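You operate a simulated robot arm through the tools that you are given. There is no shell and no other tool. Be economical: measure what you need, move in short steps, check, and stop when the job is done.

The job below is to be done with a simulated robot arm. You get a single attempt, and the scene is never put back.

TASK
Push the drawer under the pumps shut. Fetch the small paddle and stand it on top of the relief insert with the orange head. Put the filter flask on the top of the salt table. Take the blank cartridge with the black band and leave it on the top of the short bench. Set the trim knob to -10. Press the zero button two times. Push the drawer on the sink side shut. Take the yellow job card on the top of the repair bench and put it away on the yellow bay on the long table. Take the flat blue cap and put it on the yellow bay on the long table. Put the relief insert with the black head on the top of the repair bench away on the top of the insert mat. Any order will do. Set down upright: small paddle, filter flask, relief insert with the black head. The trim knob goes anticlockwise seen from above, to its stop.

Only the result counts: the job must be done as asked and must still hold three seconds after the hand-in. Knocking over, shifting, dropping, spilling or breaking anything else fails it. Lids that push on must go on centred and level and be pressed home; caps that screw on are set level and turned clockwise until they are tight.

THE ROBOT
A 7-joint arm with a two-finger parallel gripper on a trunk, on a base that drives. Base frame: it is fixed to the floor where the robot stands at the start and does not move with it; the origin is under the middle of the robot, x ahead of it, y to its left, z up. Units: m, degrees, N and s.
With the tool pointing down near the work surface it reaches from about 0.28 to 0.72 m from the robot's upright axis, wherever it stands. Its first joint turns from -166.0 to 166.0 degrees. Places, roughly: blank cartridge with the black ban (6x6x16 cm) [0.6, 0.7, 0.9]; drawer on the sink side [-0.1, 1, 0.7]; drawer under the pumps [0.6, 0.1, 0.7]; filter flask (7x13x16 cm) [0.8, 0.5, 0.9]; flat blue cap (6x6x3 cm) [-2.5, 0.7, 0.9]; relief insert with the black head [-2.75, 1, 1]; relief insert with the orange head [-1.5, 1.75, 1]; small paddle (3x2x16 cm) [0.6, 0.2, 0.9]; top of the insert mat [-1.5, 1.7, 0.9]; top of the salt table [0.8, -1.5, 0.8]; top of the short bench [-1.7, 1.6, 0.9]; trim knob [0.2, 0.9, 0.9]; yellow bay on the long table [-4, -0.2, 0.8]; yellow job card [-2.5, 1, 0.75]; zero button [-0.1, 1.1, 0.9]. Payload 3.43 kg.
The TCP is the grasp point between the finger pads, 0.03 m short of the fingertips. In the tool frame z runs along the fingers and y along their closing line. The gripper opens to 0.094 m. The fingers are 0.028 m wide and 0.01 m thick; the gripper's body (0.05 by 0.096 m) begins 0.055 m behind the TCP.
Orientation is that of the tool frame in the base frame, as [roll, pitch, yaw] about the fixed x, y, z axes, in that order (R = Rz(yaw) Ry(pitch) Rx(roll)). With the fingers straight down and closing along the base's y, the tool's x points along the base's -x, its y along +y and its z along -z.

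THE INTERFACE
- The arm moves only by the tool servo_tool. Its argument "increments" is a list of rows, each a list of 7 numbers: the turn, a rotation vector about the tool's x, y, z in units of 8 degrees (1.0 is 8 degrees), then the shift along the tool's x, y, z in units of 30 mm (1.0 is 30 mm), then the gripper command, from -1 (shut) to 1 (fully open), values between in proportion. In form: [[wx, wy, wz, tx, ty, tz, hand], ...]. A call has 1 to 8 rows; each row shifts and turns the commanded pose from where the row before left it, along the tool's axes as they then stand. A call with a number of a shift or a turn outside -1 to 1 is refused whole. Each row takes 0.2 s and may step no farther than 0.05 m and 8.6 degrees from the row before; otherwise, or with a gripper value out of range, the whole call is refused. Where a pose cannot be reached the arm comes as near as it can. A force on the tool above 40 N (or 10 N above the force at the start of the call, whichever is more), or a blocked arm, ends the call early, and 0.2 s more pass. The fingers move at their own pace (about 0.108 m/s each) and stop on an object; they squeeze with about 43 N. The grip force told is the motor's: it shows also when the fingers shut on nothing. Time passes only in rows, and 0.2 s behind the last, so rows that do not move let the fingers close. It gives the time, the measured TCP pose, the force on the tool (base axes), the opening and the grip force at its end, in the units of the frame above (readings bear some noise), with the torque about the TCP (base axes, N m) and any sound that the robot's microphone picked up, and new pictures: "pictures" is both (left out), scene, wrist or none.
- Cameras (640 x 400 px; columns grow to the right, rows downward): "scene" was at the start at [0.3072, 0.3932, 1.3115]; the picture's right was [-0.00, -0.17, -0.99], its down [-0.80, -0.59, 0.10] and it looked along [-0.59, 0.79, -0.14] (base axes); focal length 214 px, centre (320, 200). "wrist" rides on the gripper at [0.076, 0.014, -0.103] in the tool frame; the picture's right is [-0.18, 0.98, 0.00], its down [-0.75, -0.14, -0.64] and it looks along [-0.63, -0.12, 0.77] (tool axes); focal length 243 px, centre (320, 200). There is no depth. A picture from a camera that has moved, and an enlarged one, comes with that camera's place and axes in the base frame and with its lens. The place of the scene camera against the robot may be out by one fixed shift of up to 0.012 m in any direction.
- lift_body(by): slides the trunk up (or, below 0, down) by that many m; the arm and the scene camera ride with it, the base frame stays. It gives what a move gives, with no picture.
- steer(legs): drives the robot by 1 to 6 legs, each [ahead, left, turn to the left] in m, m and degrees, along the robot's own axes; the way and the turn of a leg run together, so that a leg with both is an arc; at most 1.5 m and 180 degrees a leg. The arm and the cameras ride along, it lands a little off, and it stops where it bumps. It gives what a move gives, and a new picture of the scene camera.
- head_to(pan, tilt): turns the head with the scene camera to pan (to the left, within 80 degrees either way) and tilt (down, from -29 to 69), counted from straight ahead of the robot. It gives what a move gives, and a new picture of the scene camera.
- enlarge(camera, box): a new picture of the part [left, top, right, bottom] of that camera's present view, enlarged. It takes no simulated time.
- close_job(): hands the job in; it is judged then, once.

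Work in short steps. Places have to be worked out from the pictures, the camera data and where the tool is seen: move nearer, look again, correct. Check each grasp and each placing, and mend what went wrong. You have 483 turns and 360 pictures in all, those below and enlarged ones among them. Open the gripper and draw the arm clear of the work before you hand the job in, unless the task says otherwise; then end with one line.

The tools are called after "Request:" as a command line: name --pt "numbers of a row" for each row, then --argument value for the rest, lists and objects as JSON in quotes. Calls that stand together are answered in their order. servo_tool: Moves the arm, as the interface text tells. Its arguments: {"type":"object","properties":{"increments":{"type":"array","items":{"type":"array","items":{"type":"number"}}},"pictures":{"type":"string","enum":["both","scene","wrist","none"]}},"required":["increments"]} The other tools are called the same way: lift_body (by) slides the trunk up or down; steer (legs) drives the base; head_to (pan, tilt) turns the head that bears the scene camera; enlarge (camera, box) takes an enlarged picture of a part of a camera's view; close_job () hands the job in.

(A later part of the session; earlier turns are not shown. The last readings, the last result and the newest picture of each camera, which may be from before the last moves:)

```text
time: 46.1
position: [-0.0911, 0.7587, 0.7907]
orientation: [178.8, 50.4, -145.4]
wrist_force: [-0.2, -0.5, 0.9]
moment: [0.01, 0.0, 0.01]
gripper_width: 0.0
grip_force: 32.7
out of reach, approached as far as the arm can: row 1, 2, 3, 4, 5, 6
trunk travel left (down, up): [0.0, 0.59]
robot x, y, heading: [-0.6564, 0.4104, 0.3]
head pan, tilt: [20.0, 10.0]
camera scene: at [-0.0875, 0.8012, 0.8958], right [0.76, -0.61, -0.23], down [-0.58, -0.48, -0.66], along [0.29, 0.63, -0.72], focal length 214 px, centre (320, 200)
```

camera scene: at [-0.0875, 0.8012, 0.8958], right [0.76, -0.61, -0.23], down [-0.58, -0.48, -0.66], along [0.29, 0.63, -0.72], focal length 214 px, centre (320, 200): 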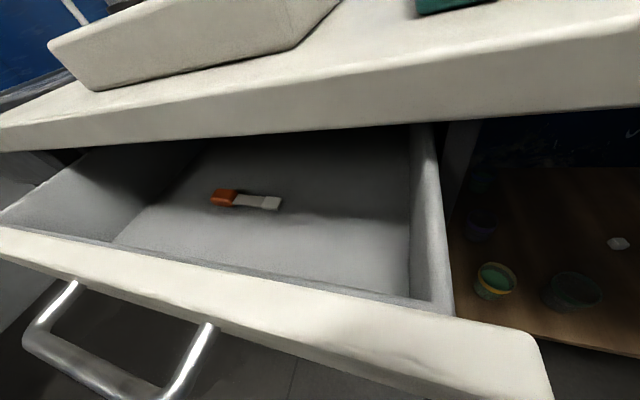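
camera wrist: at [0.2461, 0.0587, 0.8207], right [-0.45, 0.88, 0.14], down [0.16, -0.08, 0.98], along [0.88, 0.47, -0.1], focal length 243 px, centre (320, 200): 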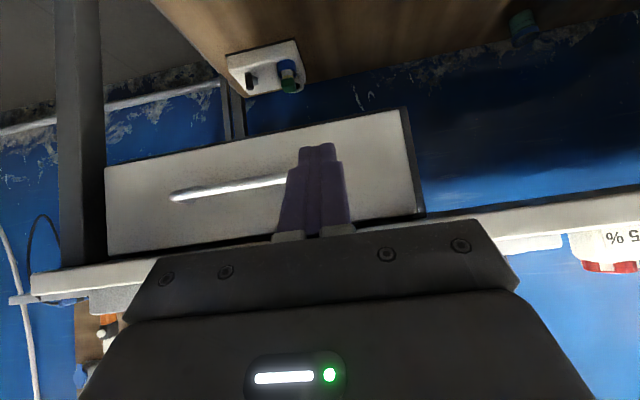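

Still reach-limited; the arm folds badly with the trunk at its lowest. I retract, raise the trunk 0.15 m, and lower the arm instead.

Request:
servo_tool --pt "0 0 0 0.64 0 -0.77 -1" --pt "0 0 0 0.64 0 -0.77 -1" --pt "0 0 0 0.64 0 -0.77 -1" --pt "0 0 0 0.64 0 -0.77 -1" --pt "0 0 0 0.64 0 -0.77 -1" --pictures "none"

Request:
lift_body --by 0.15

Request:
servo_tool --pt "0 0 0 0.77 0 0.64 -1" --pt "0 0 0 0.77 0 0.64 -1" --pt "0 0 0 0.77 0 0.64 -1" --pt "0 0 0 0.77 0 0.64 -1" --pt "0 0 0 0.77 0 0.64 -1" --pictures "scene"

```text
time: 47.3
position: [-0.2152, 0.6711, 0.7885]
orientation: [178.7, 50.3, -145.5]
wrist_force: [-1.4, 0.1, 0.2]
moment: [0.02, -0.01, -0.04]
gripper_width: 0.0
grip_force: 33.1
trunk travel left (down, up): [0.0, 0.59]
robot x, y, heading: [-0.6557, 0.4105, 0.4]
head pan, tilt: [20.0, 10.0]
```

```text
time: 49.1
position: [-0.2137, 0.6723, 0.9377]
orientation: [178.9, 50.5, -145.5]
wrist_force: [0.8, 0.3, 0.1]
moment: [-0.01, -0.02, -0.01]
gripper_width: 0.0
grip_force: 32.5
trunk travel left (down, up): [-0.15, 0.44]
robot x, y, heading: [-0.6519, 0.4136, 0.2]
head pan, tilt: [20.0, 10.0]
```

```text
time: 50.3
position: [-0.2138, 0.6671, 0.7948]
orientation: [178.8, 50.4, -145.5]
wrist_force: [0.2, -0.4, 0.7]
moment: [0.03, 0.0, 0.02]
gripper_width: 0.0
grip_force: 32.5
out of reach, approached as far as the arm can: row 5
trunk travel left (down, up): [-0.15, 0.44]
robot x, y, heading: [-0.6529, 0.418, 0.2]
head pan, tilt: [20.0, 10.0]
camera scene: at [-0.2104, 0.7089, 0.9008], right [0.76, -0.61, -0.23], down [-0.58, -0.48, -0.66], along [0.29, 0.63, -0.72], focal length 214 px, centre (320, 200)
```

scene: 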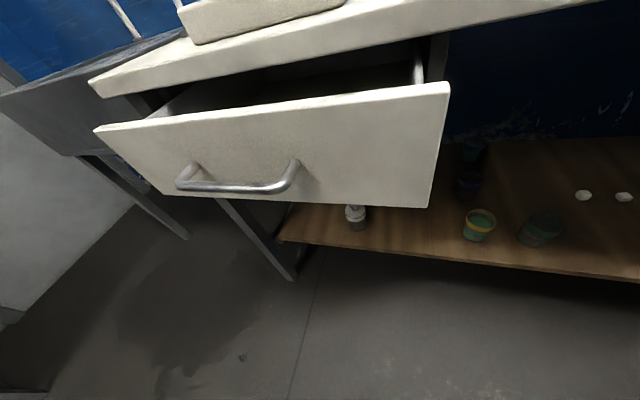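

I reduce the tilt to about 25°, where the workspace is larger, then lower.

Request:
servo_tool --pt "0 0.9 0 0 0.5 0 -1" --pt "0 0.9 0 0 0.5 0 -1" --pt "0 0.9 0 0 0.5 0 -1" --pt "0 0.4 0 0 0.5 0 -1" --pt "0 0 0 0.42 0 0.9 -1" --pictures "scene"

```text
time: 51.5
position: [-0.2394, 0.6753, 0.7922]
orientation: [179.1, 25.6, -145.0]
wrist_force: [0.2, -0.6, 0.2]
moment: [0.02, 0.02, 0.02]
gripper_width: 0.0
grip_force: 33.1
out of reach, approached as far as the arm can: row 2, 3, 4, 5
trunk travel left (down, up): [-0.15, 0.44]
robot x, y, heading: [-0.6512, 0.4112, 0.1]
head pan, tilt: [20.0, 10.0]
camera scene: at [-0.2049, 0.7403, 0.8771], right [0.66, -0.68, -0.32], down [-0.75, -0.6, -0.28], along [-0.01, 0.43, -0.9], focal length 214 px, centre (320, 200)
```

scene: 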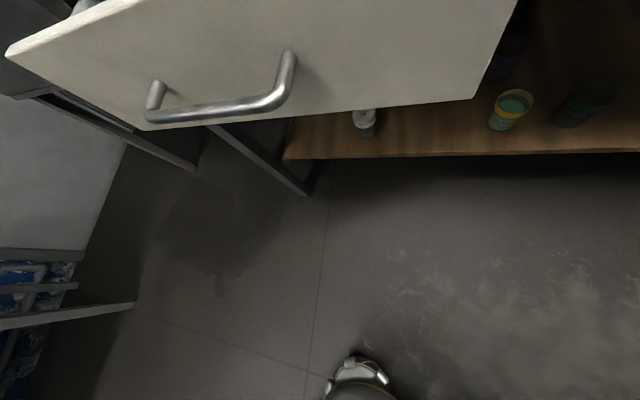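

The arm worked well before when the robot stood a bit left of the hand. I raise, restore 45° tilt, and move the robot 0.12 m further left along the bench.

Request:
servo_tool --pt "0 -0.8 0 0 0 -1 -1" --pt "0 -0.8 0 0 0 -1 -1" --pt "0 -0.8 0 0 0 -0.5 -1" --pictures "none"

Request:
steer --legs '[[-0.08, 0.08, 0]]'

```text
time: 52.3
position: [-0.2703, 0.6524, 0.8562]
orientation: [179.0, 44.9, -145.5]
wrist_force: [0.3, 0.7, -0.3]
moment: [0.0, -0.01, 0.01]
gripper_width: 0.0003
grip_force: 33.4
trunk travel left (down, up): [-0.15, 0.44]
robot x, y, heading: [-0.653, 0.4124, 0.3]
head pan, tilt: [20.0, 10.0]
```

```text
time: 53.5
position: [-0.3534, 0.7324, 0.8565]
orientation: [178.9, 44.8, -145.3]
wrist_force: [-0.1, -0.1, 0.6]
moment: [0.05, 0.03, 0.01]
gripper_width: 0.0001
grip_force: 33.4
trunk travel left (down, up): [-0.15, 0.44]
robot x, y, heading: [-0.7365, 0.494, 0.1]
head pan, tilt: [20.0, 10.0]
camera scene: at [-0.3413, 0.7803, 0.9589], right [0.74, -0.62, -0.26], down [-0.63, -0.51, -0.58], along [0.23, 0.59, -0.77], focal length 214 px, centre (320, 200)
```

scene: 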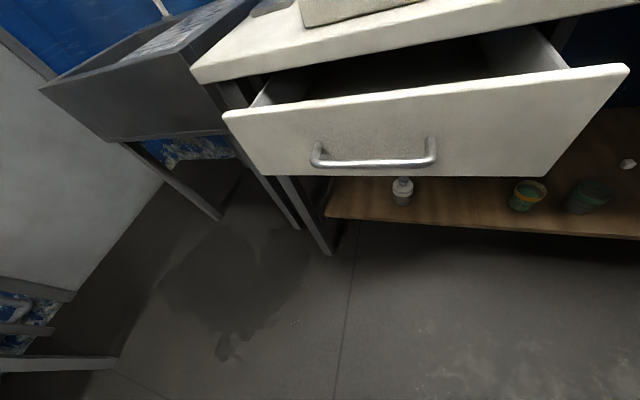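

I lower with the trunk by 0.09 so the arm shape stays, then shift right 5 cm and advance.

Request:
lift_body --by -0.09

Request:
servo_tool --pt "0 0 0 -0.7 -0.65 0.7 -1" --pt "0 0 0 -0.7 -0.65 0.7 -1" --pt "0 0 0 -0.7 -0.65 0.7 -1" --pt "0 0 0 -0.7 0 0.7 -1" --pictures "scene"

```text
time: 54.7
position: [-0.3528, 0.7324, 0.7649]
orientation: [178.9, 44.8, -145.2]
wrist_force: [-0.5, 0.5, -0.1]
moment: [0.03, -0.02, -0.02]
gripper_width: 0.0
grip_force: 33.1
trunk travel left (down, up): [-0.06, 0.53]
robot x, y, heading: [-0.7353, 0.4911, 0.2]
head pan, tilt: [20.0, 10.0]
```

```text
time: 55.7
position: [-0.2212, 0.7529, 0.7652]
orientation: [178.9, 44.7, -145.2]
wrist_force: [0.2, 0.4, 0.9]
moment: [0.0, -0.02, 0.0]
gripper_width: 0.0
grip_force: 32.8
trunk travel left (down, up): [-0.06, 0.53]
robot x, y, heading: [-0.7351, 0.4945, 0.3]
head pan, tilt: [20.0, 10.0]
camera scene: at [-0.2104, 0.8012, 0.8684], right [0.74, -0.62, -0.26], down [-0.63, -0.51, -0.58], along [0.23, 0.59, -0.77], focal length 214 px, centre (320, 200)
```

scene: 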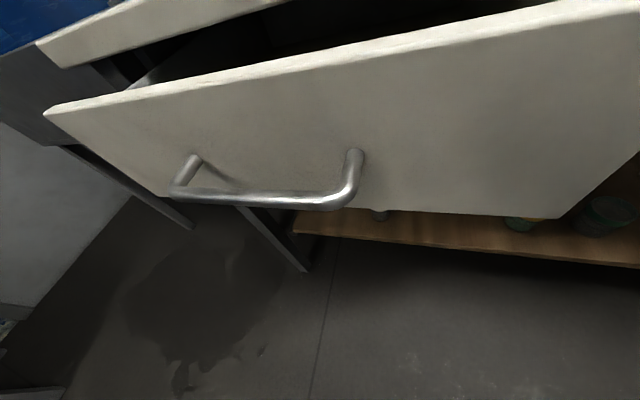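

Good, in reach now. I push on.

Request:
servo_tool --pt "0 0 0 -0.7 0 0.7 -1" --pt "0 0 0 -0.7 0 0.7 -1" --pt "0 0 0 -0.7 0 0.7 -1" --pt "0 0 0 -0.7 0 0.7 -1" --pt "0 0 0 -0.7 0 0.7 -1" --pictures "scene"

```text
time: 56.9
position: [-0.1162, 0.7944, 0.7859]
orientation: [178.8, 44.8, -145.2]
wrist_force: [-0.6, 0.7, 0.6]
moment: [-0.01, 0.0, 0.03]
gripper_width: 0.0
grip_force: 33.0
out of reach, approached as far as the arm can: row 3, 4, 5
trunk travel left (down, up): [-0.06, 0.53]
robot x, y, heading: [-0.7368, 0.4942, 0.1]
head pan, tilt: [20.0, 10.0]
camera scene: at [-0.105, 0.8425, 0.8895], right [0.74, -0.62, -0.26], down [-0.63, -0.51, -0.58], along [0.23, 0.59, -0.77], focal length 214 px, centre (320, 200)
```

scene: 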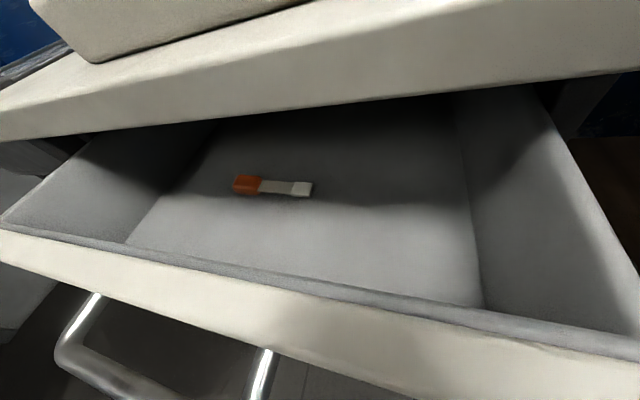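

At the outer reach again. I retract, drive 0.14 m nearer, then push.

Request:
servo_tool --pt "0 0 0 0.7 0 -0.7 -1" --pt "0 0 0 0.7 0 -0.7 -1" --pt "0 0 0 0.7 0 -0.7 -1" --pt "0 0 0 0.7 0 -0.7 -1" --pt "0 0 0 0.7 0 -0.7 -1" --pictures "none"

Request:
steer --legs '[[0.12, 0.09, 0]]'

```text
time: 58.1
position: [-0.2404, 0.7078, 0.7876]
orientation: [179.0, 44.8, -145.2]
wrist_force: [-0.1, -0.7, -0.4]
moment: [-0.04, 0.0, 0.02]
gripper_width: 0.0
grip_force: 33.3
trunk travel left (down, up): [-0.06, 0.53]
robot x, y, heading: [-0.7345, 0.492, 0.4]
head pan, tilt: [20.0, 10.0]
```

```text
time: 59.5
position: [-0.119, 0.7991, 0.7881]
orientation: [178.9, 44.9, -145.4]
wrist_force: [0.6, -0.2, 0.2]
moment: [0.0, 0.02, 0.02]
gripper_width: 0.0002
grip_force: 32.6
trunk travel left (down, up): [-0.06, 0.53]
robot x, y, heading: [-0.6173, 0.5816, 0.1]
head pan, tilt: [20.0, 10.0]
camera scene: at [-0.108, 0.8456, 0.8909], right [0.74, -0.62, -0.26], down [-0.63, -0.51, -0.58], along [0.23, 0.59, -0.77], focal length 214 px, centre (320, 200)
```

scene: 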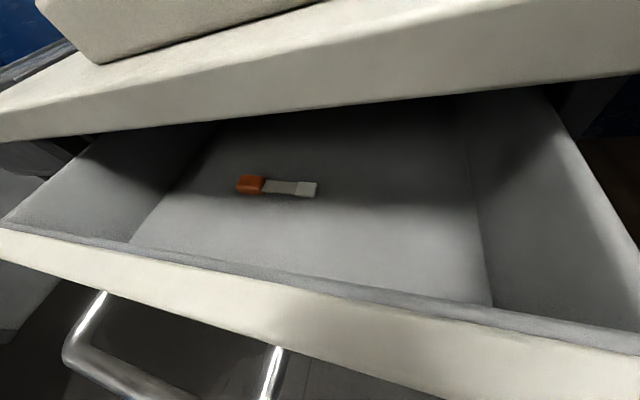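

I lower 3 cm with the trunk and push to the stop.

Request:
lift_body --by -0.035

Request:
servo_tool --pt "0 0 0 -0.6 0 0.6 -1" --pt "0 0 0 -0.6 0 0.6 -1" --pt "0 0 0 -0.6 0 0.6 -1" --pt "0 0 0 -0.6 0 0.6 -1" --pt "0 0 0 -0.6 0 0.6 -1" --pt "0 0 0 -0.6 0 0.6 -1" --pictures "scene"

```text
time: 60.3
position: [-0.1197, 0.7989, 0.7538]
orientation: [178.9, 44.7, -145.4]
wrist_force: [1.2, 0.2, 0.1]
moment: [-0.06, -0.01, -0.01]
gripper_width: 0.0
grip_force: 33.0
trunk travel left (down, up): [-0.025, 0.565]
robot x, y, heading: [-0.6143, 0.5842, -0.0]
head pan, tilt: [20.0, 10.0]
```

```text
time: 61.1
position: [-0.0621, 0.8395, 0.7524]
orientation: [178.9, 44.7, -145.5]
wrist_force: [-15.9, -10.9, 9.7]
moment: [1.43, -1.96, -0.05]
gripper_width: 0.0
grip_force: 33.2
trunk travel left (down, up): [-0.025, 0.565]
robot x, y, heading: [-0.6199, 0.58, -0.0]
head pan, tilt: [20.0, 10.0]
stopped in row 4: the force on the tool passed its limit at 67 N (the readings are from after the stop); the commanded pose is now the measured one
camera scene: at [-0.0502, 0.8872, 0.8556], right [0.74, -0.62, -0.26], down [-0.64, -0.52, -0.57], along [0.23, 0.59, -0.78], focal length 214 px, centre (320, 200)
```

scene: 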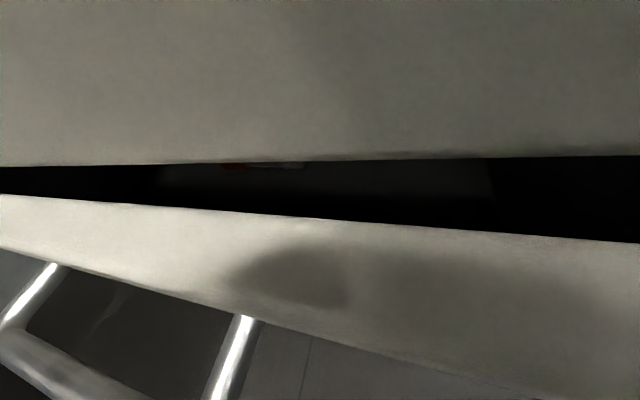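

The head housing hit the slab edge (force acts 12 cm up from the TCP). As with the first drawer, I retract, flatten the hand to ~72°, and press again.

Request:
servo_tool --pt "0 0 0 0.7 0 -0.7 -1" --pt "0 0 0 0.7 0 -0.7 -1" --pt "0 0 0 0.7 0 -0.7 -1" --pt "0 -0.88 0 0.3 0 0 -1" --pt "0 -0.88 0 0.3 0 0 -1" --pt "0 -0.88 0 0 0 0 -1" --pt "0 -0.88 0 0 0 0 -1" --pictures "none"

Request:
head_to --pan 0 --tilt 20

```text
time: 62.7
position: [-0.1434, 0.783, 0.7388]
orientation: [177.2, 72.7, -147.3]
wrist_force: [-0.3, -0.1, 0.6]
moment: [0.0, -0.03, 0.04]
gripper_width: 0.0002
grip_force: 32.8
trunk travel left (down, up): [-0.025, 0.565]
robot x, y, heading: [-0.6163, 0.5834, 0.1]
head pan, tilt: [20.0, 10.0]
```

```text
time: 63.6
position: [-0.1423, 0.7832, 0.7381]
orientation: [177.2, 72.8, -147.2]
wrist_force: [0.4, 0.6, 0.5]
moment: [0.02, -0.02, 0.01]
gripper_width: 0.0
grip_force: 33.2
trunk travel left (down, up): [-0.025, 0.565]
robot x, y, heading: [-0.6129, 0.5791, 0.1]
head pan, tilt: [0.0, 20.0]
camera scene: at [-0.1521, 0.7767, 0.8303], right [0.58, -0.82, -0.01], down [-0.5, -0.34, -0.8], along [0.64, 0.47, -0.61], focal length 214 px, centre (320, 200)
```

scene: 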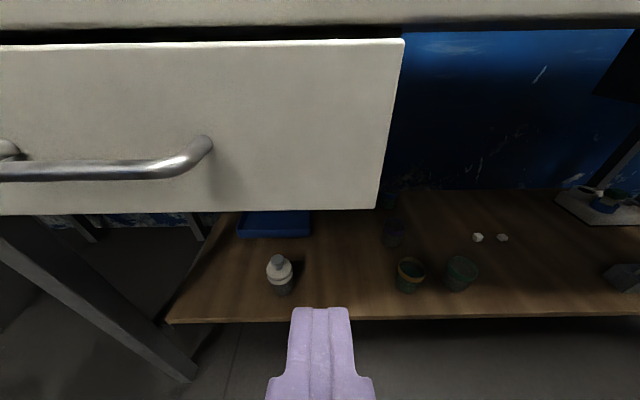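

Finger lines up between handle and panel end. I drive 4 cm nearer and press forward.

Request:
steer --legs '[[0.04, 0.027, 0]]'

Request:
servo_tool --pt "0 0 0 -0.24 0 0.8 -1" --pt "0 0 0 -0.24 0 0.8 -1" --pt "0 0 0 -0.24 0 0.8 -1" --pt "0 0 0 -0.24 0 0.8 -1" --pt "0 0 0 -0.24 0 0.8 -1" --pt "0 0 0 -0.24 0 0.8 -1" --pictures "scene"

```text
time: 64.5
position: [-0.1012, 0.8111, 0.739]
orientation: [177.4, 72.6, -147.2]
wrist_force: [0.1, -0.2, 0.1]
moment: [0.0, -0.01, -0.03]
gripper_width: 0.0001
grip_force: 33.3
trunk travel left (down, up): [-0.025, 0.565]
robot x, y, heading: [-0.5751, 0.6065, 0.1]
head pan, tilt: [0.0, 20.0]
camera scene: at [-0.1124, 0.8038, 0.8303], right [0.58, -0.82, -0.01], down [-0.5, -0.34, -0.8], along [0.64, 0.47, -0.61], focal length 214 px, centre (320, 200)
```

scene: 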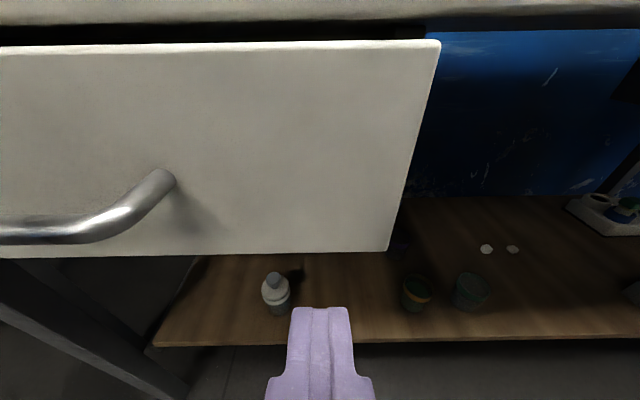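

```text
time: 65.5
position: [-0.0277, 0.8615, 0.7379]
orientation: [177.0, 72.4, -147.6]
wrist_force: [-14.6, -11.2, 6.9]
moment: [0.29, -0.19, 0.0]
gripper_width: 0.0
grip_force: 33.2
trunk travel left (down, up): [-0.025, 0.565]
robot x, y, heading: [-0.5772, 0.608, 0.1]
head pan, tilt: [0.0, 20.0]
stopped in row 4: the force on the tool passed its limit at 60 N (the readings are from after the stop); the commanded pose is now the measured one
camera scene: at [-0.0369, 0.8548, 0.8292], right [0.58, -0.82, -0.02], down [-0.5, -0.34, -0.79], along [0.64, 0.47, -0.61], focal length 214 px, centre (320, 200)
```

scene: 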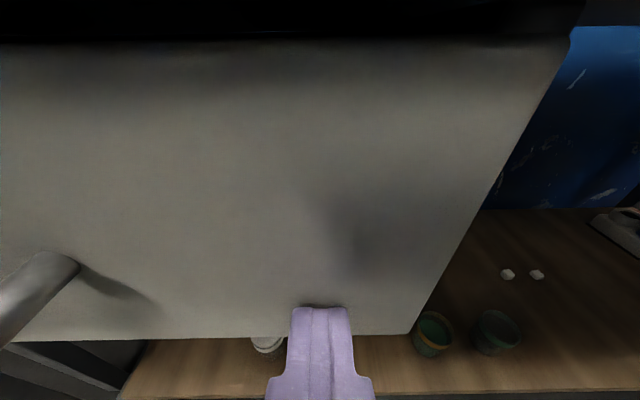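

Contact at the fingertips with 60 N. I retract and check that the panel is flush.

Request:
servo_tool --pt "0 0 0 0.24 0 -0.9 -1" --pt "0 0 0 0.24 0 -0.9 -1" --pt "0 0 0 0.24 0 -0.9 -1" --pt "0 0 0 0.24 0 -0.9 -1" --pictures "none"

Request:
head_to --pan 0 --tilt 0

Request:
head_to --pan 40 --tilt 0

```text
time: 66.5
position: [-0.1177, 0.7988, 0.7421]
orientation: [177.3, 72.4, -147.2]
wrist_force: [-0.4, 0.6, 0.4]
moment: [0.0, 0.0, -0.03]
gripper_width: 0.0
grip_force: 33.3
trunk travel left (down, up): [-0.025, 0.565]
robot x, y, heading: [-0.5754, 0.6126, 0.1]
head pan, tilt: [0.0, 20.0]
```

```text
time: 67.3
position: [-0.1163, 0.7993, 0.7437]
orientation: [177.2, 72.3, -147.3]
wrist_force: [-0.3, -0.5, -0.5]
moment: [0.01, 0.0, 0.0]
gripper_width: 0.0
grip_force: 33.2
trunk travel left (down, up): [-0.025, 0.565]
robot x, y, heading: [-0.5763, 0.6066, 0.1]
head pan, tilt: [0.0, 0.0]
camera scene: at [-0.1205, 0.7968, 0.8656], right [0.58, -0.82, -0.01], down [-0.25, -0.16, -0.95], along [0.77, 0.56, -0.3], focal length 214 px, centre (320, 200)
```

scene: 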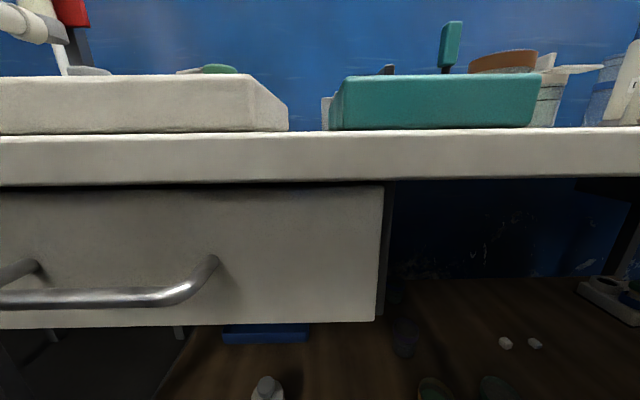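

```text
time: 68.4
position: [-0.1163, 0.7999, 0.7439]
orientation: [177.2, 72.2, -147.3]
wrist_force: [-0.7, 0.3, -1.0]
moment: [-0.03, 0.01, -0.01]
gripper_width: 0.0001
grip_force: 33.2
trunk travel left (down, up): [-0.025, 0.565]
robot x, y, heading: [-0.5775, 0.6082, 0.1]
head pan, tilt: [40.0, 0.0]
camera scene: at [-0.1702, 0.8323, 0.8729], right [0.94, -0.27, -0.2], down [-0.25, -0.16, -0.95], along [0.22, 0.95, -0.22], focal length 214 px, centre (320, 200)
```

scene: 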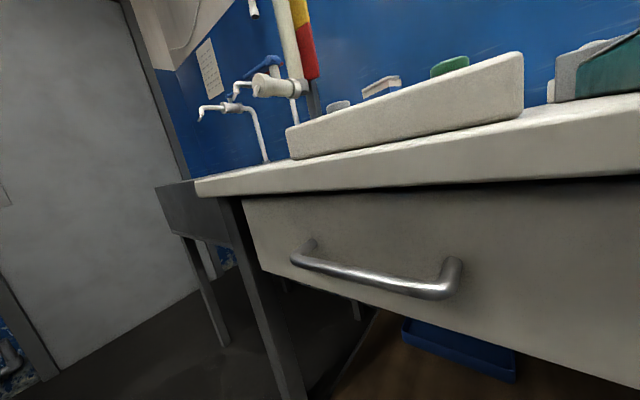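

Both drawers are flush. Next the knob and button: I raise the trunk and turn the hand down again.

Request:
lift_body --by 0.4

Request:
servo_tool --pt "0 0.95 0 0 0 0 -1" --pt "0 0.95 0 0 0 0 -1" --pt "0 0.95 0 0 0 0 -1" --pt "0 0.95 0 0 0 0 -1" --pt "0 0.95 0 0 0 0 -1" --pt "0 0.95 0 0 0 0 -1" --pt "0 0.95 0 0 0 0 -1" --pictures "none"

Request:
servo_tool --pt "0 0.95 0 0 0 0 -1" --pt "0 0.95 0 0 0 0 -1" --pictures "none"

Request:
head_to --pan 0 --tilt -29

```text
time: 72.2
position: [-0.1172, 0.7991, 1.1428]
orientation: [177.2, 72.4, -147.3]
wrist_force: [0.2, -0.4, -0.2]
moment: [-0.02, 0.02, -0.04]
gripper_width: 0.0
grip_force: 32.7
trunk travel left (down, up): [-0.425, 0.165]
robot x, y, heading: [-0.5752, 0.6129, -0.0]
head pan, tilt: [40.0, 0.0]
```

```text
time: 73.8
position: [-0.117, 0.8004, 1.1438]
orientation: [179.0, 19.3, -144.9]
wrist_force: [-0.7, -0.2, 0.1]
moment: [-0.01, -0.01, 0.0]
gripper_width: 0.0
grip_force: 33.2
trunk travel left (down, up): [-0.425, 0.165]
robot x, y, heading: [-0.5745, 0.6123, -0.0]
head pan, tilt: [40.0, 0.0]
```

```text
time: 74.4
position: [-0.1166, 0.8008, 1.1422]
orientation: [179.1, 3.9, -144.7]
wrist_force: [0.6, -0.4, -0.4]
moment: [-0.02, 0.0, -0.03]
gripper_width: 0.0
grip_force: 33.5
trunk travel left (down, up): [-0.425, 0.165]
robot x, y, heading: [-0.5732, 0.6119, -0.3]
head pan, tilt: [40.0, 0.0]
```

```text
time: 75.5
position: [-0.1166, 0.7993, 1.1435]
orientation: [179.2, 4.0, -144.7]
wrist_force: [0.5, 1.0, 0.1]
moment: [0.0, 0.01, 0.01]
gripper_width: 0.0
grip_force: 33.2
trunk travel left (down, up): [-0.425, 0.165]
robot x, y, heading: [-0.577, 0.6097, 0.2]
head pan, tilt: [0.0, -28.6]
camera scene: at [0.0017, 0.8842, 1.2222], right [0.58, -0.82, -0.02], down [-0.69, -0.48, -0.54], along [0.43, 0.32, -0.84], focal length 214 px, centre (320, 200)
```

scene: 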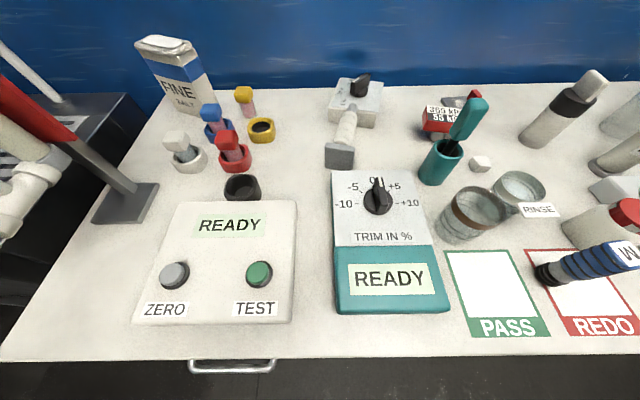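

Clear view of the panels: ZERO (grey) near (-0.06, 1.11), trim knob near (0.21, 0.92). I drive 0.2 m closer to the bench and level the hand.

Request:
steer --legs '[[0.16, 0.118, 0]]'

Request:
servo_tool --pt "0.1 0.5 0 0 0.9 0 -1" --pt "0 0 0 0.9 0.9 0 -1" --pt "0 0 0 0.9 0.9 0 -1" --pictures "scene"

```text
time: 77.1
position: [0.0425, 0.9163, 1.1424]
orientation: [179.2, 3.9, -144.9]
wrist_force: [-0.1, 0.2, 0.6]
moment: [-0.04, 0.02, -0.02]
gripper_width: 0.0002
grip_force: 32.8
trunk travel left (down, up): [-0.425, 0.165]
robot x, y, heading: [-0.4161, 0.7238, -0.2]
head pan, tilt: [0.0, -28.6]
camera scene: at [0.1623, 1.0001, 1.2214], right [0.58, -0.82, -0.01], down [-0.69, -0.48, -0.54], along [0.43, 0.32, -0.84], focal length 214 px, centre (320, 200)
```

scene: 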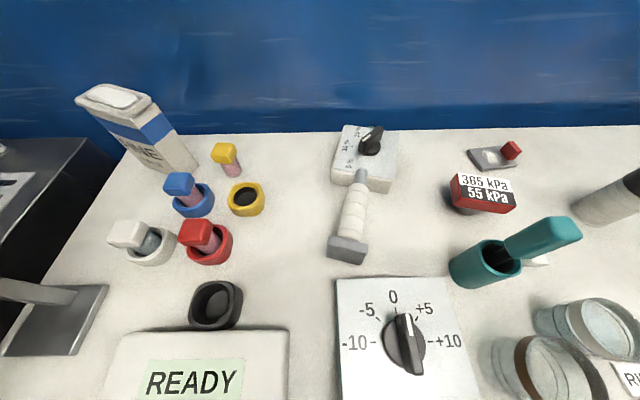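

```text
time: 77.9
position: [-0.0504, 0.9503, 1.1442]
orientation: [180.0, 0.0, -144.9]
wrist_force: [0.3, 0.0, -0.4]
moment: [-0.02, -0.02, 0.02]
gripper_width: 0.0
grip_force: 32.9
trunk travel left (down, up): [-0.425, 0.165]
robot x, y, heading: [-0.4202, 0.7288, -0.4]
head pan, tilt: [0.0, -28.6]
camera scene: at [0.0718, 1.0385, 1.2138], right [0.58, -0.82, 0.0], down [-0.72, -0.51, -0.48], along [0.39, 0.28, -0.88], focal length 214 px, centre (320, 200)
```

scene: 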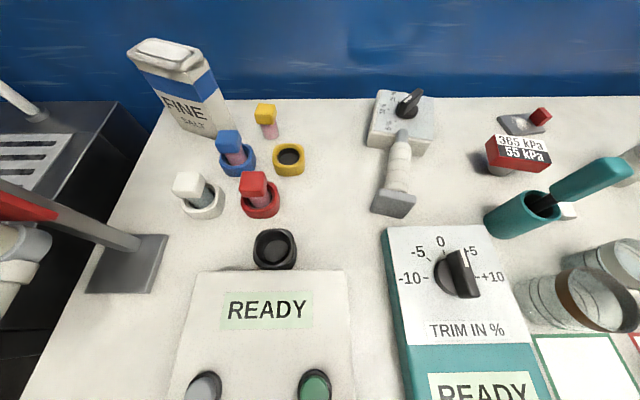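

Level now. I move above the ZERO button.

Request:
servo_tool --pt "0 0 0 -0.55 0.92 0 -1" --pt "0 0 0 -0.55 0.92 0 -1" --pt "0 0 0 -0.55 0.92 0 -1" --pt "0 0 0 -0.55 0.92 0 -1" --pt "0 0 0 -0.55 0.92 0 -1" --pt "0 0 0 0 0 1 -1" --pt "0 0 0 0 0 1 -1" --pt "0 0 0 0 0 1 -1" --pictures "wrist"

Request:
head_to --pan 0 --tilt 25

```text
time: 79.7
position: [-0.0495, 0.9606, 1.0879]
orientation: [179.9, 0.0, -144.8]
wrist_force: [-0.3, 0.0, 0.1]
moment: [-0.03, -0.02, -0.03]
gripper_width: 0.0001
grip_force: 32.9
out of reach, approached as far as the arm can: row 2, 3, 4, 5, 6, 7, 8
trunk travel left (down, up): [-0.425, 0.165]
robot x, y, heading: [-0.4151, 0.7288, -0.2]
head pan, tilt: [0.0, -28.6]
camera wrist: at [-0.1204, 0.9289, 1.1901], right [-0.41, 0.91, 0.0], down [0.7, 0.32, 0.64], along [0.58, 0.27, -0.77], focal length 243 px, centre (320, 200)
```

wrist: 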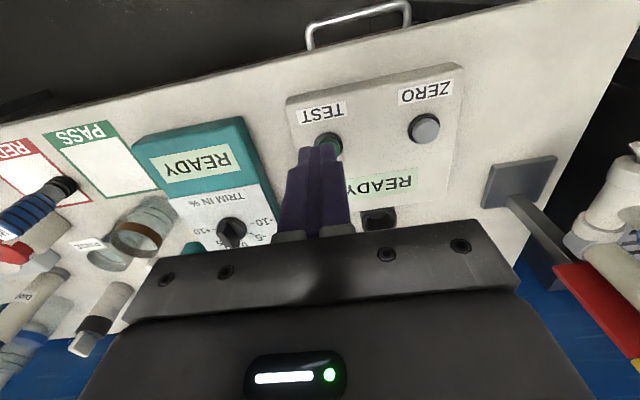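

```text
time: 80.9
position: [-0.0493, 0.9613, 1.0875]
orientation: [179.9, 0.1, -144.8]
wrist_force: [-0.4, 0.0, 0.5]
moment: [0.02, 0.02, 0.0]
gripper_width: 0.0
grip_force: 33.0
trunk travel left (down, up): [-0.425, 0.165]
robot x, y, heading: [-0.4157, 0.7258, 0.2]
head pan, tilt: [0.0, 25.0]
camera scene: at [0.0068, 1.0029, 1.132], right [0.58, -0.82, 0.0], down [-0.74, -0.52, 0.42], along [-0.34, -0.24, -0.91], focal length 214 px, centre (320, 200)
```

scene: 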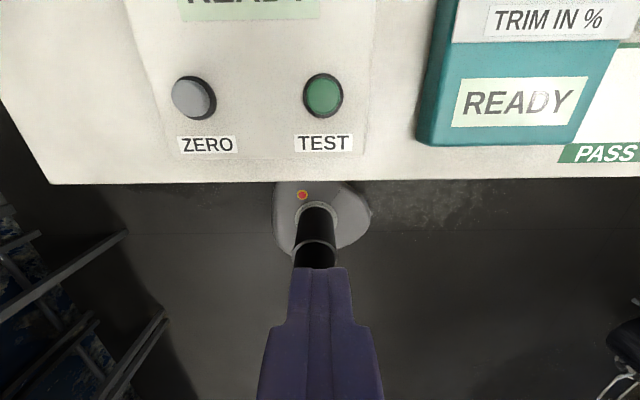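

The arm again refuses going left of about 32° azimuth, so I move the robot left instead.

Request:
steer --legs '[[-0.06, 0.14, 0]]'

```text
time: 82.3
position: [-0.1096, 1.1018, 1.0876]
orientation: [180.0, 0.1, -144.8]
wrist_force: [0.3, 0.7, 0.2]
moment: [-0.04, 0.0, 0.01]
gripper_width: 0.0001
grip_force: 32.7
trunk travel left (down, up): [-0.425, 0.165]
robot x, y, heading: [-0.4766, 0.8684, -0.2]
head pan, tilt: [0.0, 25.0]
camera scene: at [-0.0534, 1.1437, 1.1318], right [0.58, -0.82, 0.0], down [-0.74, -0.52, 0.42], along [-0.34, -0.24, -0.91], focal length 214 px, centre (320, 200)
```

scene: 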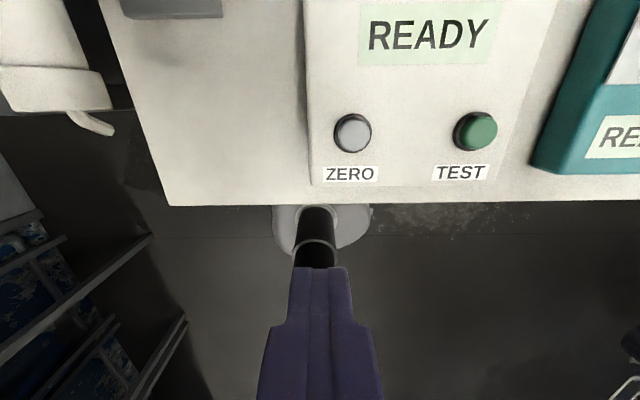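

Camera and fingertip agree within 4 mm. I move 5 cm to the button and descend to just above it.

Request:
servo_tool --pt "0 0 0 -0.7 -0.45 0 -1" --pt "0 0 0 -0.7 -0.45 0 -1" --pt "0 0 0 0 0 1 -1" --pt "0 0 0 0 0 1 -1" --pt "0 0 0 0 0 1 -1" --pt "0 0 0 0 0 0.8 -1" --pictures "scene"

```text
time: 83.7
position: [-0.0632, 1.0516, 1.0104]
orientation: [179.8, 0.1, -144.8]
wrist_force: [-0.5, 0.5, -0.1]
moment: [0.03, -0.05, 0.02]
gripper_width: 0.0001
grip_force: 33.0
out of reach, approached as far as the arm can: row 2, 3, 4, 5, 6
trunk travel left (down, up): [-0.425, 0.165]
robot x, y, heading: [-0.4767, 0.8665, -0.1]
head pan, tilt: [0.0, 25.0]
camera scene: at [-0.0072, 1.0921, 1.0542], right [0.58, -0.82, 0.0], down [-0.74, -0.52, 0.42], along [-0.34, -0.24, -0.91], focal length 214 px, centre (320, 200)
```

scene: 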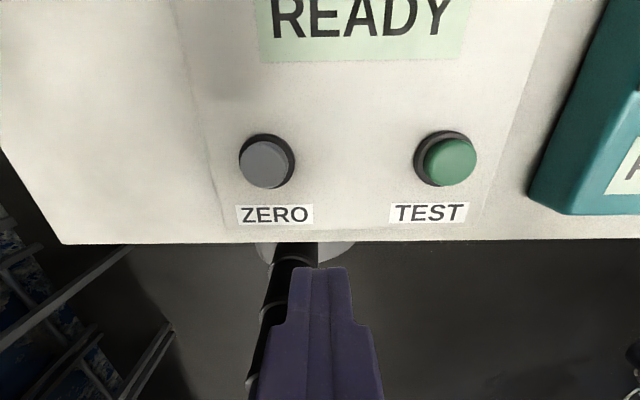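

Reaching down from a high trunk is the problem. I raise the arm 0.24 m and lower the trunk by as much, to bring the shoulder nearer the work height.

Request:
servo_tool --pt "0 0 0 0 0 -1 -1" --pt "0 0 0 0 0 -1 -1" --pt "0 0 0 0 0 -1 -1" --pt "0 0 0 0 0 -1 -1" --pt "0 0 0 0 0 -1 -1" --pt "0 0 0 0 0 -1 -1" --pt "0 0 0 0 0 -1 -1" --pt "0 0 0 0 0 -1 -1" --pictures "none"

Request:
lift_body --by -0.24

Request:
servo_tool --pt "0 0 0 0 0.8 0 -1" --pt "0 0 0 0 0.8 0 -1" --pictures "scene"

```text
time: 85.5
position: [-0.0657, 1.0501, 1.2537]
orientation: [179.9, 0.1, -145.0]
wrist_force: [0.2, 0.0, 0.4]
moment: [0.02, -0.01, 0.01]
gripper_width: 0.0
grip_force: 33.2
trunk travel left (down, up): [-0.425, 0.165]
robot x, y, heading: [-0.4774, 0.8651, -0.1]
head pan, tilt: [0.0, 25.0]
```

```text
time: 88.0
position: [-0.0653, 1.0497, 1.0132]
orientation: [179.9, 0.1, -145.0]
wrist_force: [-0.3, -0.2, -0.4]
moment: [-0.01, -0.02, 0.01]
gripper_width: 0.0002
grip_force: 33.1
trunk travel left (down, up): [-0.185, 0.405]
robot x, y, heading: [-0.4756, 0.8665, -0.1]
head pan, tilt: [0.0, 25.0]
```

```text
time: 88.6
position: [-0.0928, 1.0891, 1.0125]
orientation: [179.9, 0.2, -144.9]
wrist_force: [-0.3, -0.1, 0.4]
moment: [0.02, 0.03, -0.01]
gripper_width: 0.0
grip_force: 33.1
trunk travel left (down, up): [-0.185, 0.405]
robot x, y, heading: [-0.4783, 0.8659, -0.2]
head pan, tilt: [0.0, 25.0]
camera scene: at [-0.0365, 1.1307, 1.0564], right [0.57, -0.82, 0.0], down [-0.74, -0.52, 0.42], along [-0.35, -0.24, -0.91], focal length 214 px, centre (320, 200)
```

scene: 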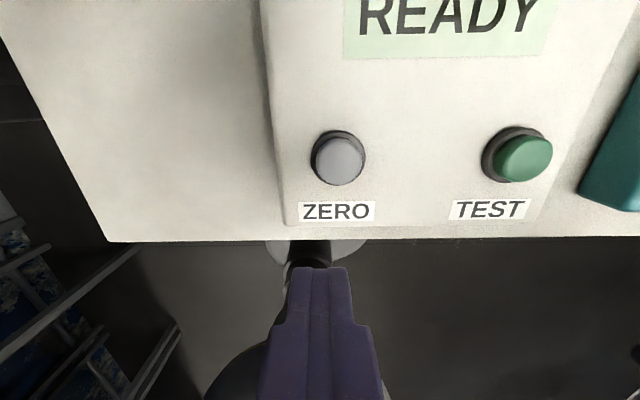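

That fixed it. I align over the button and descend.

Request:
servo_tool --pt "0 0 0 -0.96 -0.43 0 -1" --pt "0 0 0 0 0 0.8 -1" --pt "0 0 0 0 0 0.8 -1" --pictures "both"

```text
time: 89.4
position: [-0.0623, 1.0945, 0.9641]
orientation: [179.9, 0.1, -144.8]
wrist_force: [0.3, -0.4, -0.3]
moment: [0.0, -0.01, 0.0]
gripper_width: 0.0
grip_force: 32.5
trunk travel left (down, up): [-0.185, 0.405]
robot x, y, heading: [-0.4757, 0.8625, 0.1]
head pan, tilt: [0.0, 25.0]
camera scene: at [-0.0056, 1.1361, 1.0089], right [0.58, -0.82, 0.0], down [-0.74, -0.52, 0.42], along [-0.34, -0.24, -0.91], focal length 214 px, centre (320, 200)
camera wrist: at [-0.1329, 1.0624, 1.0673], right [-0.42, 0.91, 0.0], down [0.7, 0.32, 0.64], along [0.58, 0.27, -0.77], focal length 243 px, centre (320, 200)
```

scene: 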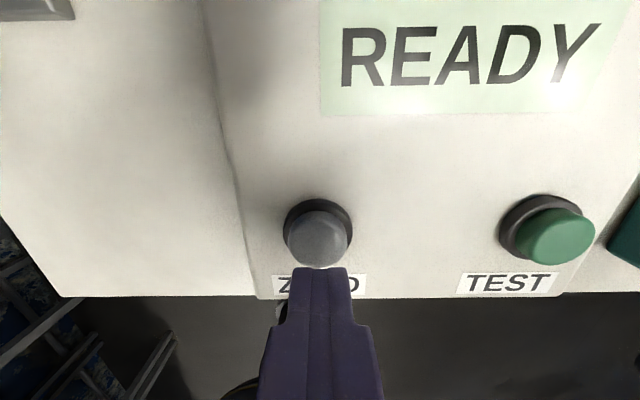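
wrist: 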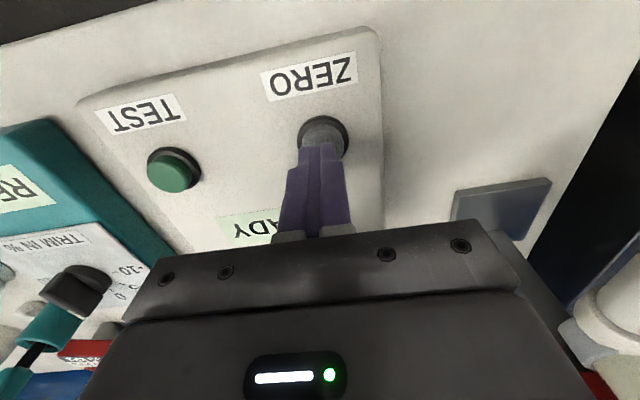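

Aligned over the ZERO button. I press down gently in small steps.

Request:
servo_tool --pt "0 0 0 0 0 0.3 -1" --pt "0 0 0 0 0 0.3 -1" --pt "0 0 0 0 0 0.2 -1" --pt "0 0 0 0 0 0.2 -1" --pictures "scene"

```text
time: 90.4
position: [-0.0605, 1.0953, 0.9381]
orientation: [179.9, 0.5, -144.9]
wrist_force: [3.7, -0.2, 28.0]
moment: [-0.06, 0.01, -0.06]
gripper_width: 0.0001
grip_force: 33.0
trunk travel left (down, up): [-0.185, 0.405]
robot x, y, heading: [-0.4784, 0.8666, -0.4]
head pan, tilt: [0.0, 25.0]
heard: click
camera scene: at [-0.0059, 1.1365, 0.9818], right [0.58, -0.82, 0.0], down [-0.74, -0.52, 0.42], along [-0.34, -0.24, -0.91], focal length 214 px, centre (320, 200)
```

scene: 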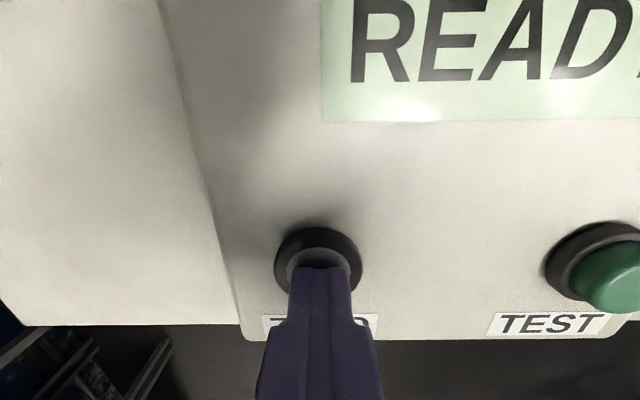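

A click was heard: first press. I lift off and press a second time the same way.

Request:
servo_tool --pt "0 0 0 0 0 -0.5 -1" --pt "0 0 0 0 0 -0.5 -1" --pt "0 0 0 0 0 -0.3 -1" --pictures "scene"

Request:
servo_tool --pt "0 0 0 0 0 0.5 -1" --pt "0 0 0 0 0 0.3 -1" --pt "0 0 0 0 0 0.2 -1" --pt "0 0 0 0 0 0.3 -1" --pictures "none"

Request:
servo_tool --pt "0 0 0 0 0 -0.8 -1" --pt "0 0 0 0 0 -1 -1" --pt "0 0 0 0 0 -1 -1" --pt "0 0 0 0 0 -1 -1" --pictures "none"

```text
time: 91.2
position: [-0.0632, 1.0939, 0.975]
orientation: [179.9, 0.0, -145.0]
wrist_force: [0.2, -0.6, 1.2]
moment: [-0.03, -0.02, 0.02]
gripper_width: 0.0001
grip_force: 32.9
trunk travel left (down, up): [-0.185, 0.405]
robot x, y, heading: [-0.4758, 0.869, -0.4]
head pan, tilt: [0.0, 25.0]
camera scene: at [-0.0064, 1.1361, 1.0186], right [0.58, -0.82, 0.0], down [-0.74, -0.52, 0.42], along [-0.35, -0.24, -0.91], focal length 214 px, centre (320, 200)
```

scene: 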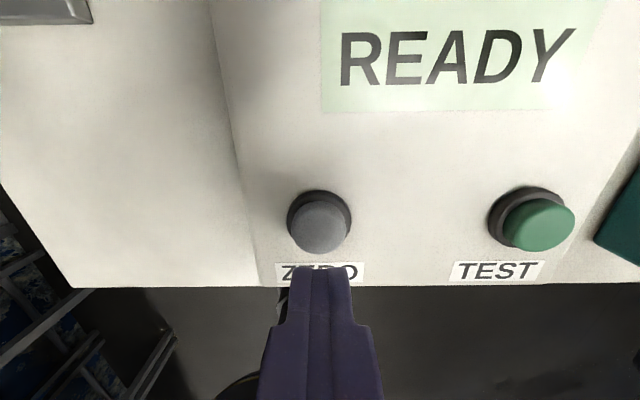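

```text
time: 92.2
position: [-0.0611, 1.0959, 0.9373]
orientation: [179.9, 0.5, -144.9]
wrist_force: [4.0, 1.5, 26.2]
moment: [-0.05, -0.05, 0.01]
gripper_width: 0.0
grip_force: 33.0
trunk travel left (down, up): [-0.185, 0.405]
robot x, y, heading: [-0.4771, 0.8657, -0.2]
head pan, tilt: [0.0, 25.0]
heard: click
```

```text
time: 93.2
position: [-0.06, 1.0953, 1.0477]
orientation: [179.9, 0.2, -144.8]
wrist_force: [-0.2, -0.2, 0.2]
moment: [0.03, -0.03, -0.01]
gripper_width: 0.0
grip_force: 33.2
trunk travel left (down, up): [-0.185, 0.405]
robot x, y, heading: [-0.4787, 0.8636, -0.1]
head pan, tilt: [0.0, 25.0]
```

Two clicks done. Next the trim knob near (0.213, 0.919): I drive along the bench to the right.

Request:
steer --legs '[[0.09, -0.12, 0]]'

Request:
servo_tool --pt "0 0 0 -1 -0.9 -0.5 1" --pt "0 0 0 -1 -0.9 -0.5 1" --pt "0 0 0 -1 -0.9 -0.5 1" --pt "0 0 0 -0.5 -0.9 -0.5 1" --pictures "scene"

```text
time: 94.5
position: [0.0289, 0.9735, 1.0493]
orientation: [180.0, 0.1, -145.0]
wrist_force: [-0.6, 0.6, -0.5]
moment: [0.0, 0.07, 0.03]
gripper_width: 0.0
grip_force: 33.0
trunk travel left (down, up): [-0.185, 0.405]
robot x, y, heading: [-0.3873, 0.748, -0.5]
head pan, tilt: [0.0, 25.0]
camera scene: at [0.0855, 1.014, 1.0927], right [0.57, -0.82, 0.0], down [-0.74, -0.52, 0.42], along [-0.35, -0.24, -0.91], focal length 214 px, centre (320, 200)
```

scene: 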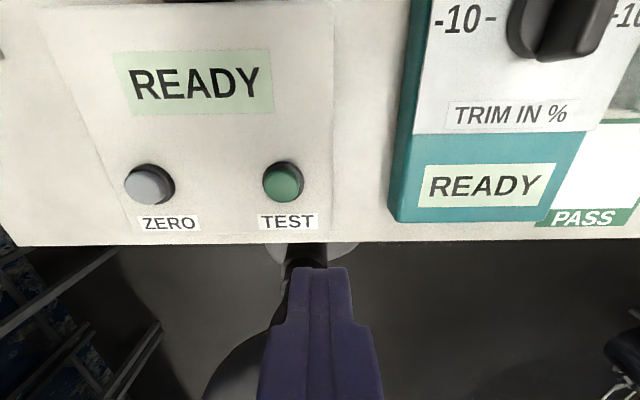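

```text
time: 95.5
position: [0.1782, 0.9443, 1.108]
orientation: [179.8, 0.1, -145.1]
wrist_force: [1.0, 0.4, -0.7]
moment: [0.02, -0.03, 0.0]
gripper_width: 0.0941
grip_force: 0.1
trunk travel left (down, up): [-0.185, 0.405]
robot x, y, heading: [-0.3862, 0.7472, -0.0]
head pan, tilt: [0.0, 25.0]
camera scene: at [0.2343, 0.9854, 1.1512], right [0.57, -0.82, 0.0], down [-0.74, -0.52, 0.42], along [-0.35, -0.24, -0.91], focal length 214 px, centre (320, 200)
```

scene: 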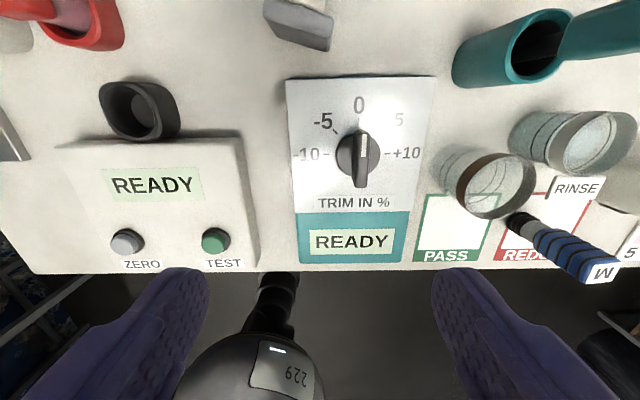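

Knob bar points at 0, along the bench normal; centre near (0.215, 0.921). I move over it with the gripper half open and descend for a look.

Request:
servo_tool --pt "0 0 0 -0.28 -0.67 0 0.0" --pt "0 0 0 -0.28 -0.67 0 0.0" --pt "0 0 0 0 0 1 0.0" --pt "0 0 0 0 0 1 0.0" --pt "0 0 0 0 0 1 0.0" --pt "0 0 0 0 0 0.8 0.0" --pictures "both"

```text
time: 96.9
position: [0.2144, 0.9215, 0.9961]
orientation: [179.9, 0.2, -145.1]
wrist_force: [-0.9, -0.3, -0.4]
moment: [0.01, -0.01, -0.01]
gripper_width: 0.047
grip_force: 0.1
trunk travel left (down, up): [-0.185, 0.405]
robot x, y, heading: [-0.3883, 0.7464, -0.5]
head pan, tilt: [0.0, 25.0]
camera scene: at [0.2704, 0.9625, 1.0389], right [0.57, -0.82, 0.0], down [-0.74, -0.52, 0.42], along [-0.35, -0.24, -0.91], focal length 214 px, centre (320, 200)
camera wrist: at [0.1429, 0.8892, 1.0974], right [-0.41, 0.91, 0.0], down [0.7, 0.32, 0.64], along [0.59, 0.27, -0.77], focal length 243 px, centre (320, 200)
```

scene: 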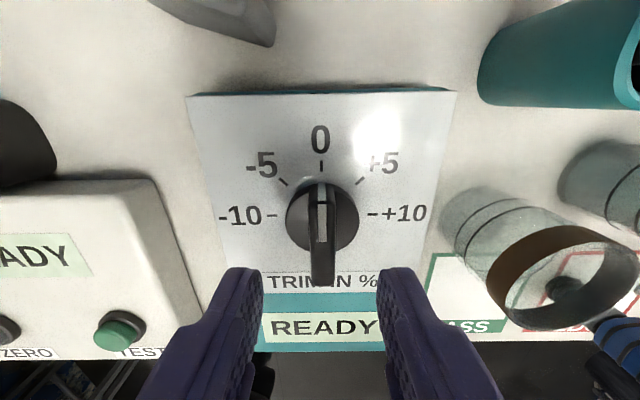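
wrist: 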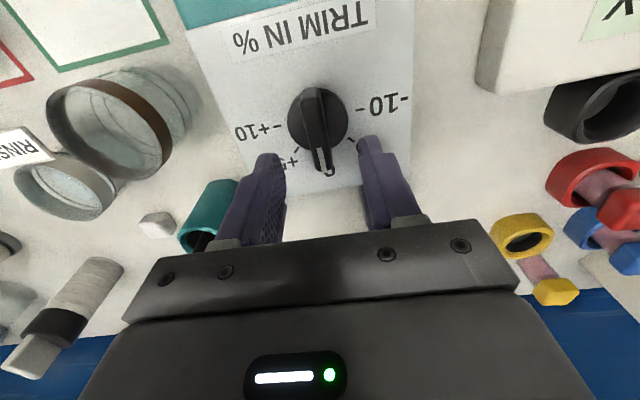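

Aligned within a centimetre. I descend carefully towards gripping height around the bar.

Request:
servo_tool --pt "0 0 0 0.1 0 0.5 0.0" --pt "0 0 0 0 0 0.5 0.0" --pt "0 0 0 0 0 0.4 0.0" --pt "0 0 0 0 0 0.2 0.0" --pictures "both"

```text
time: 97.9
position: [0.2108, 0.9202, 0.9467]
orientation: [179.8, 0.1, -145.1]
wrist_force: [0.1, 0.4, -0.6]
moment: [-0.02, -0.01, 0.01]
gripper_width: 0.0471
grip_force: 0.1
trunk travel left (down, up): [-0.185, 0.405]
robot x, y, heading: [-0.3897, 0.7448, -0.0]
head pan, tilt: [0.0, 25.0]
camera scene: at [0.268, 0.9621, 0.9908], right [0.57, -0.82, 0.0], down [-0.74, -0.52, 0.42], along [-0.35, -0.24, -0.91], focal length 214 px, centre (320, 200)
camera wrist: at [0.1405, 0.8888, 1.0493], right [-0.41, 0.91, 0.0], down [0.7, 0.31, 0.64], along [0.59, 0.27, -0.77], focal length 243 px, centre (320, 200)
```

scene: 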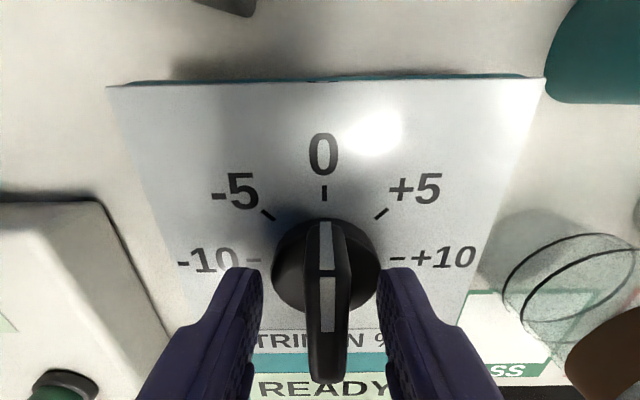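
wrist: 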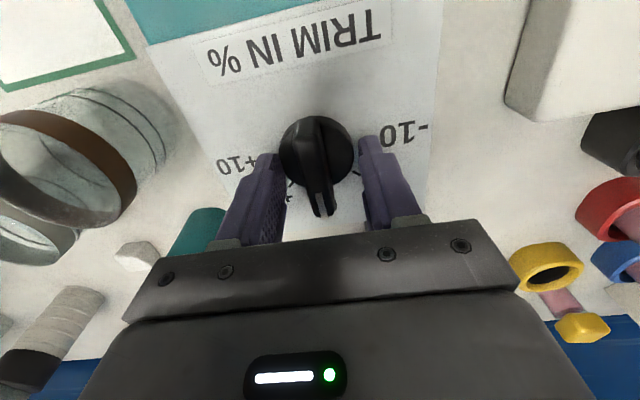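

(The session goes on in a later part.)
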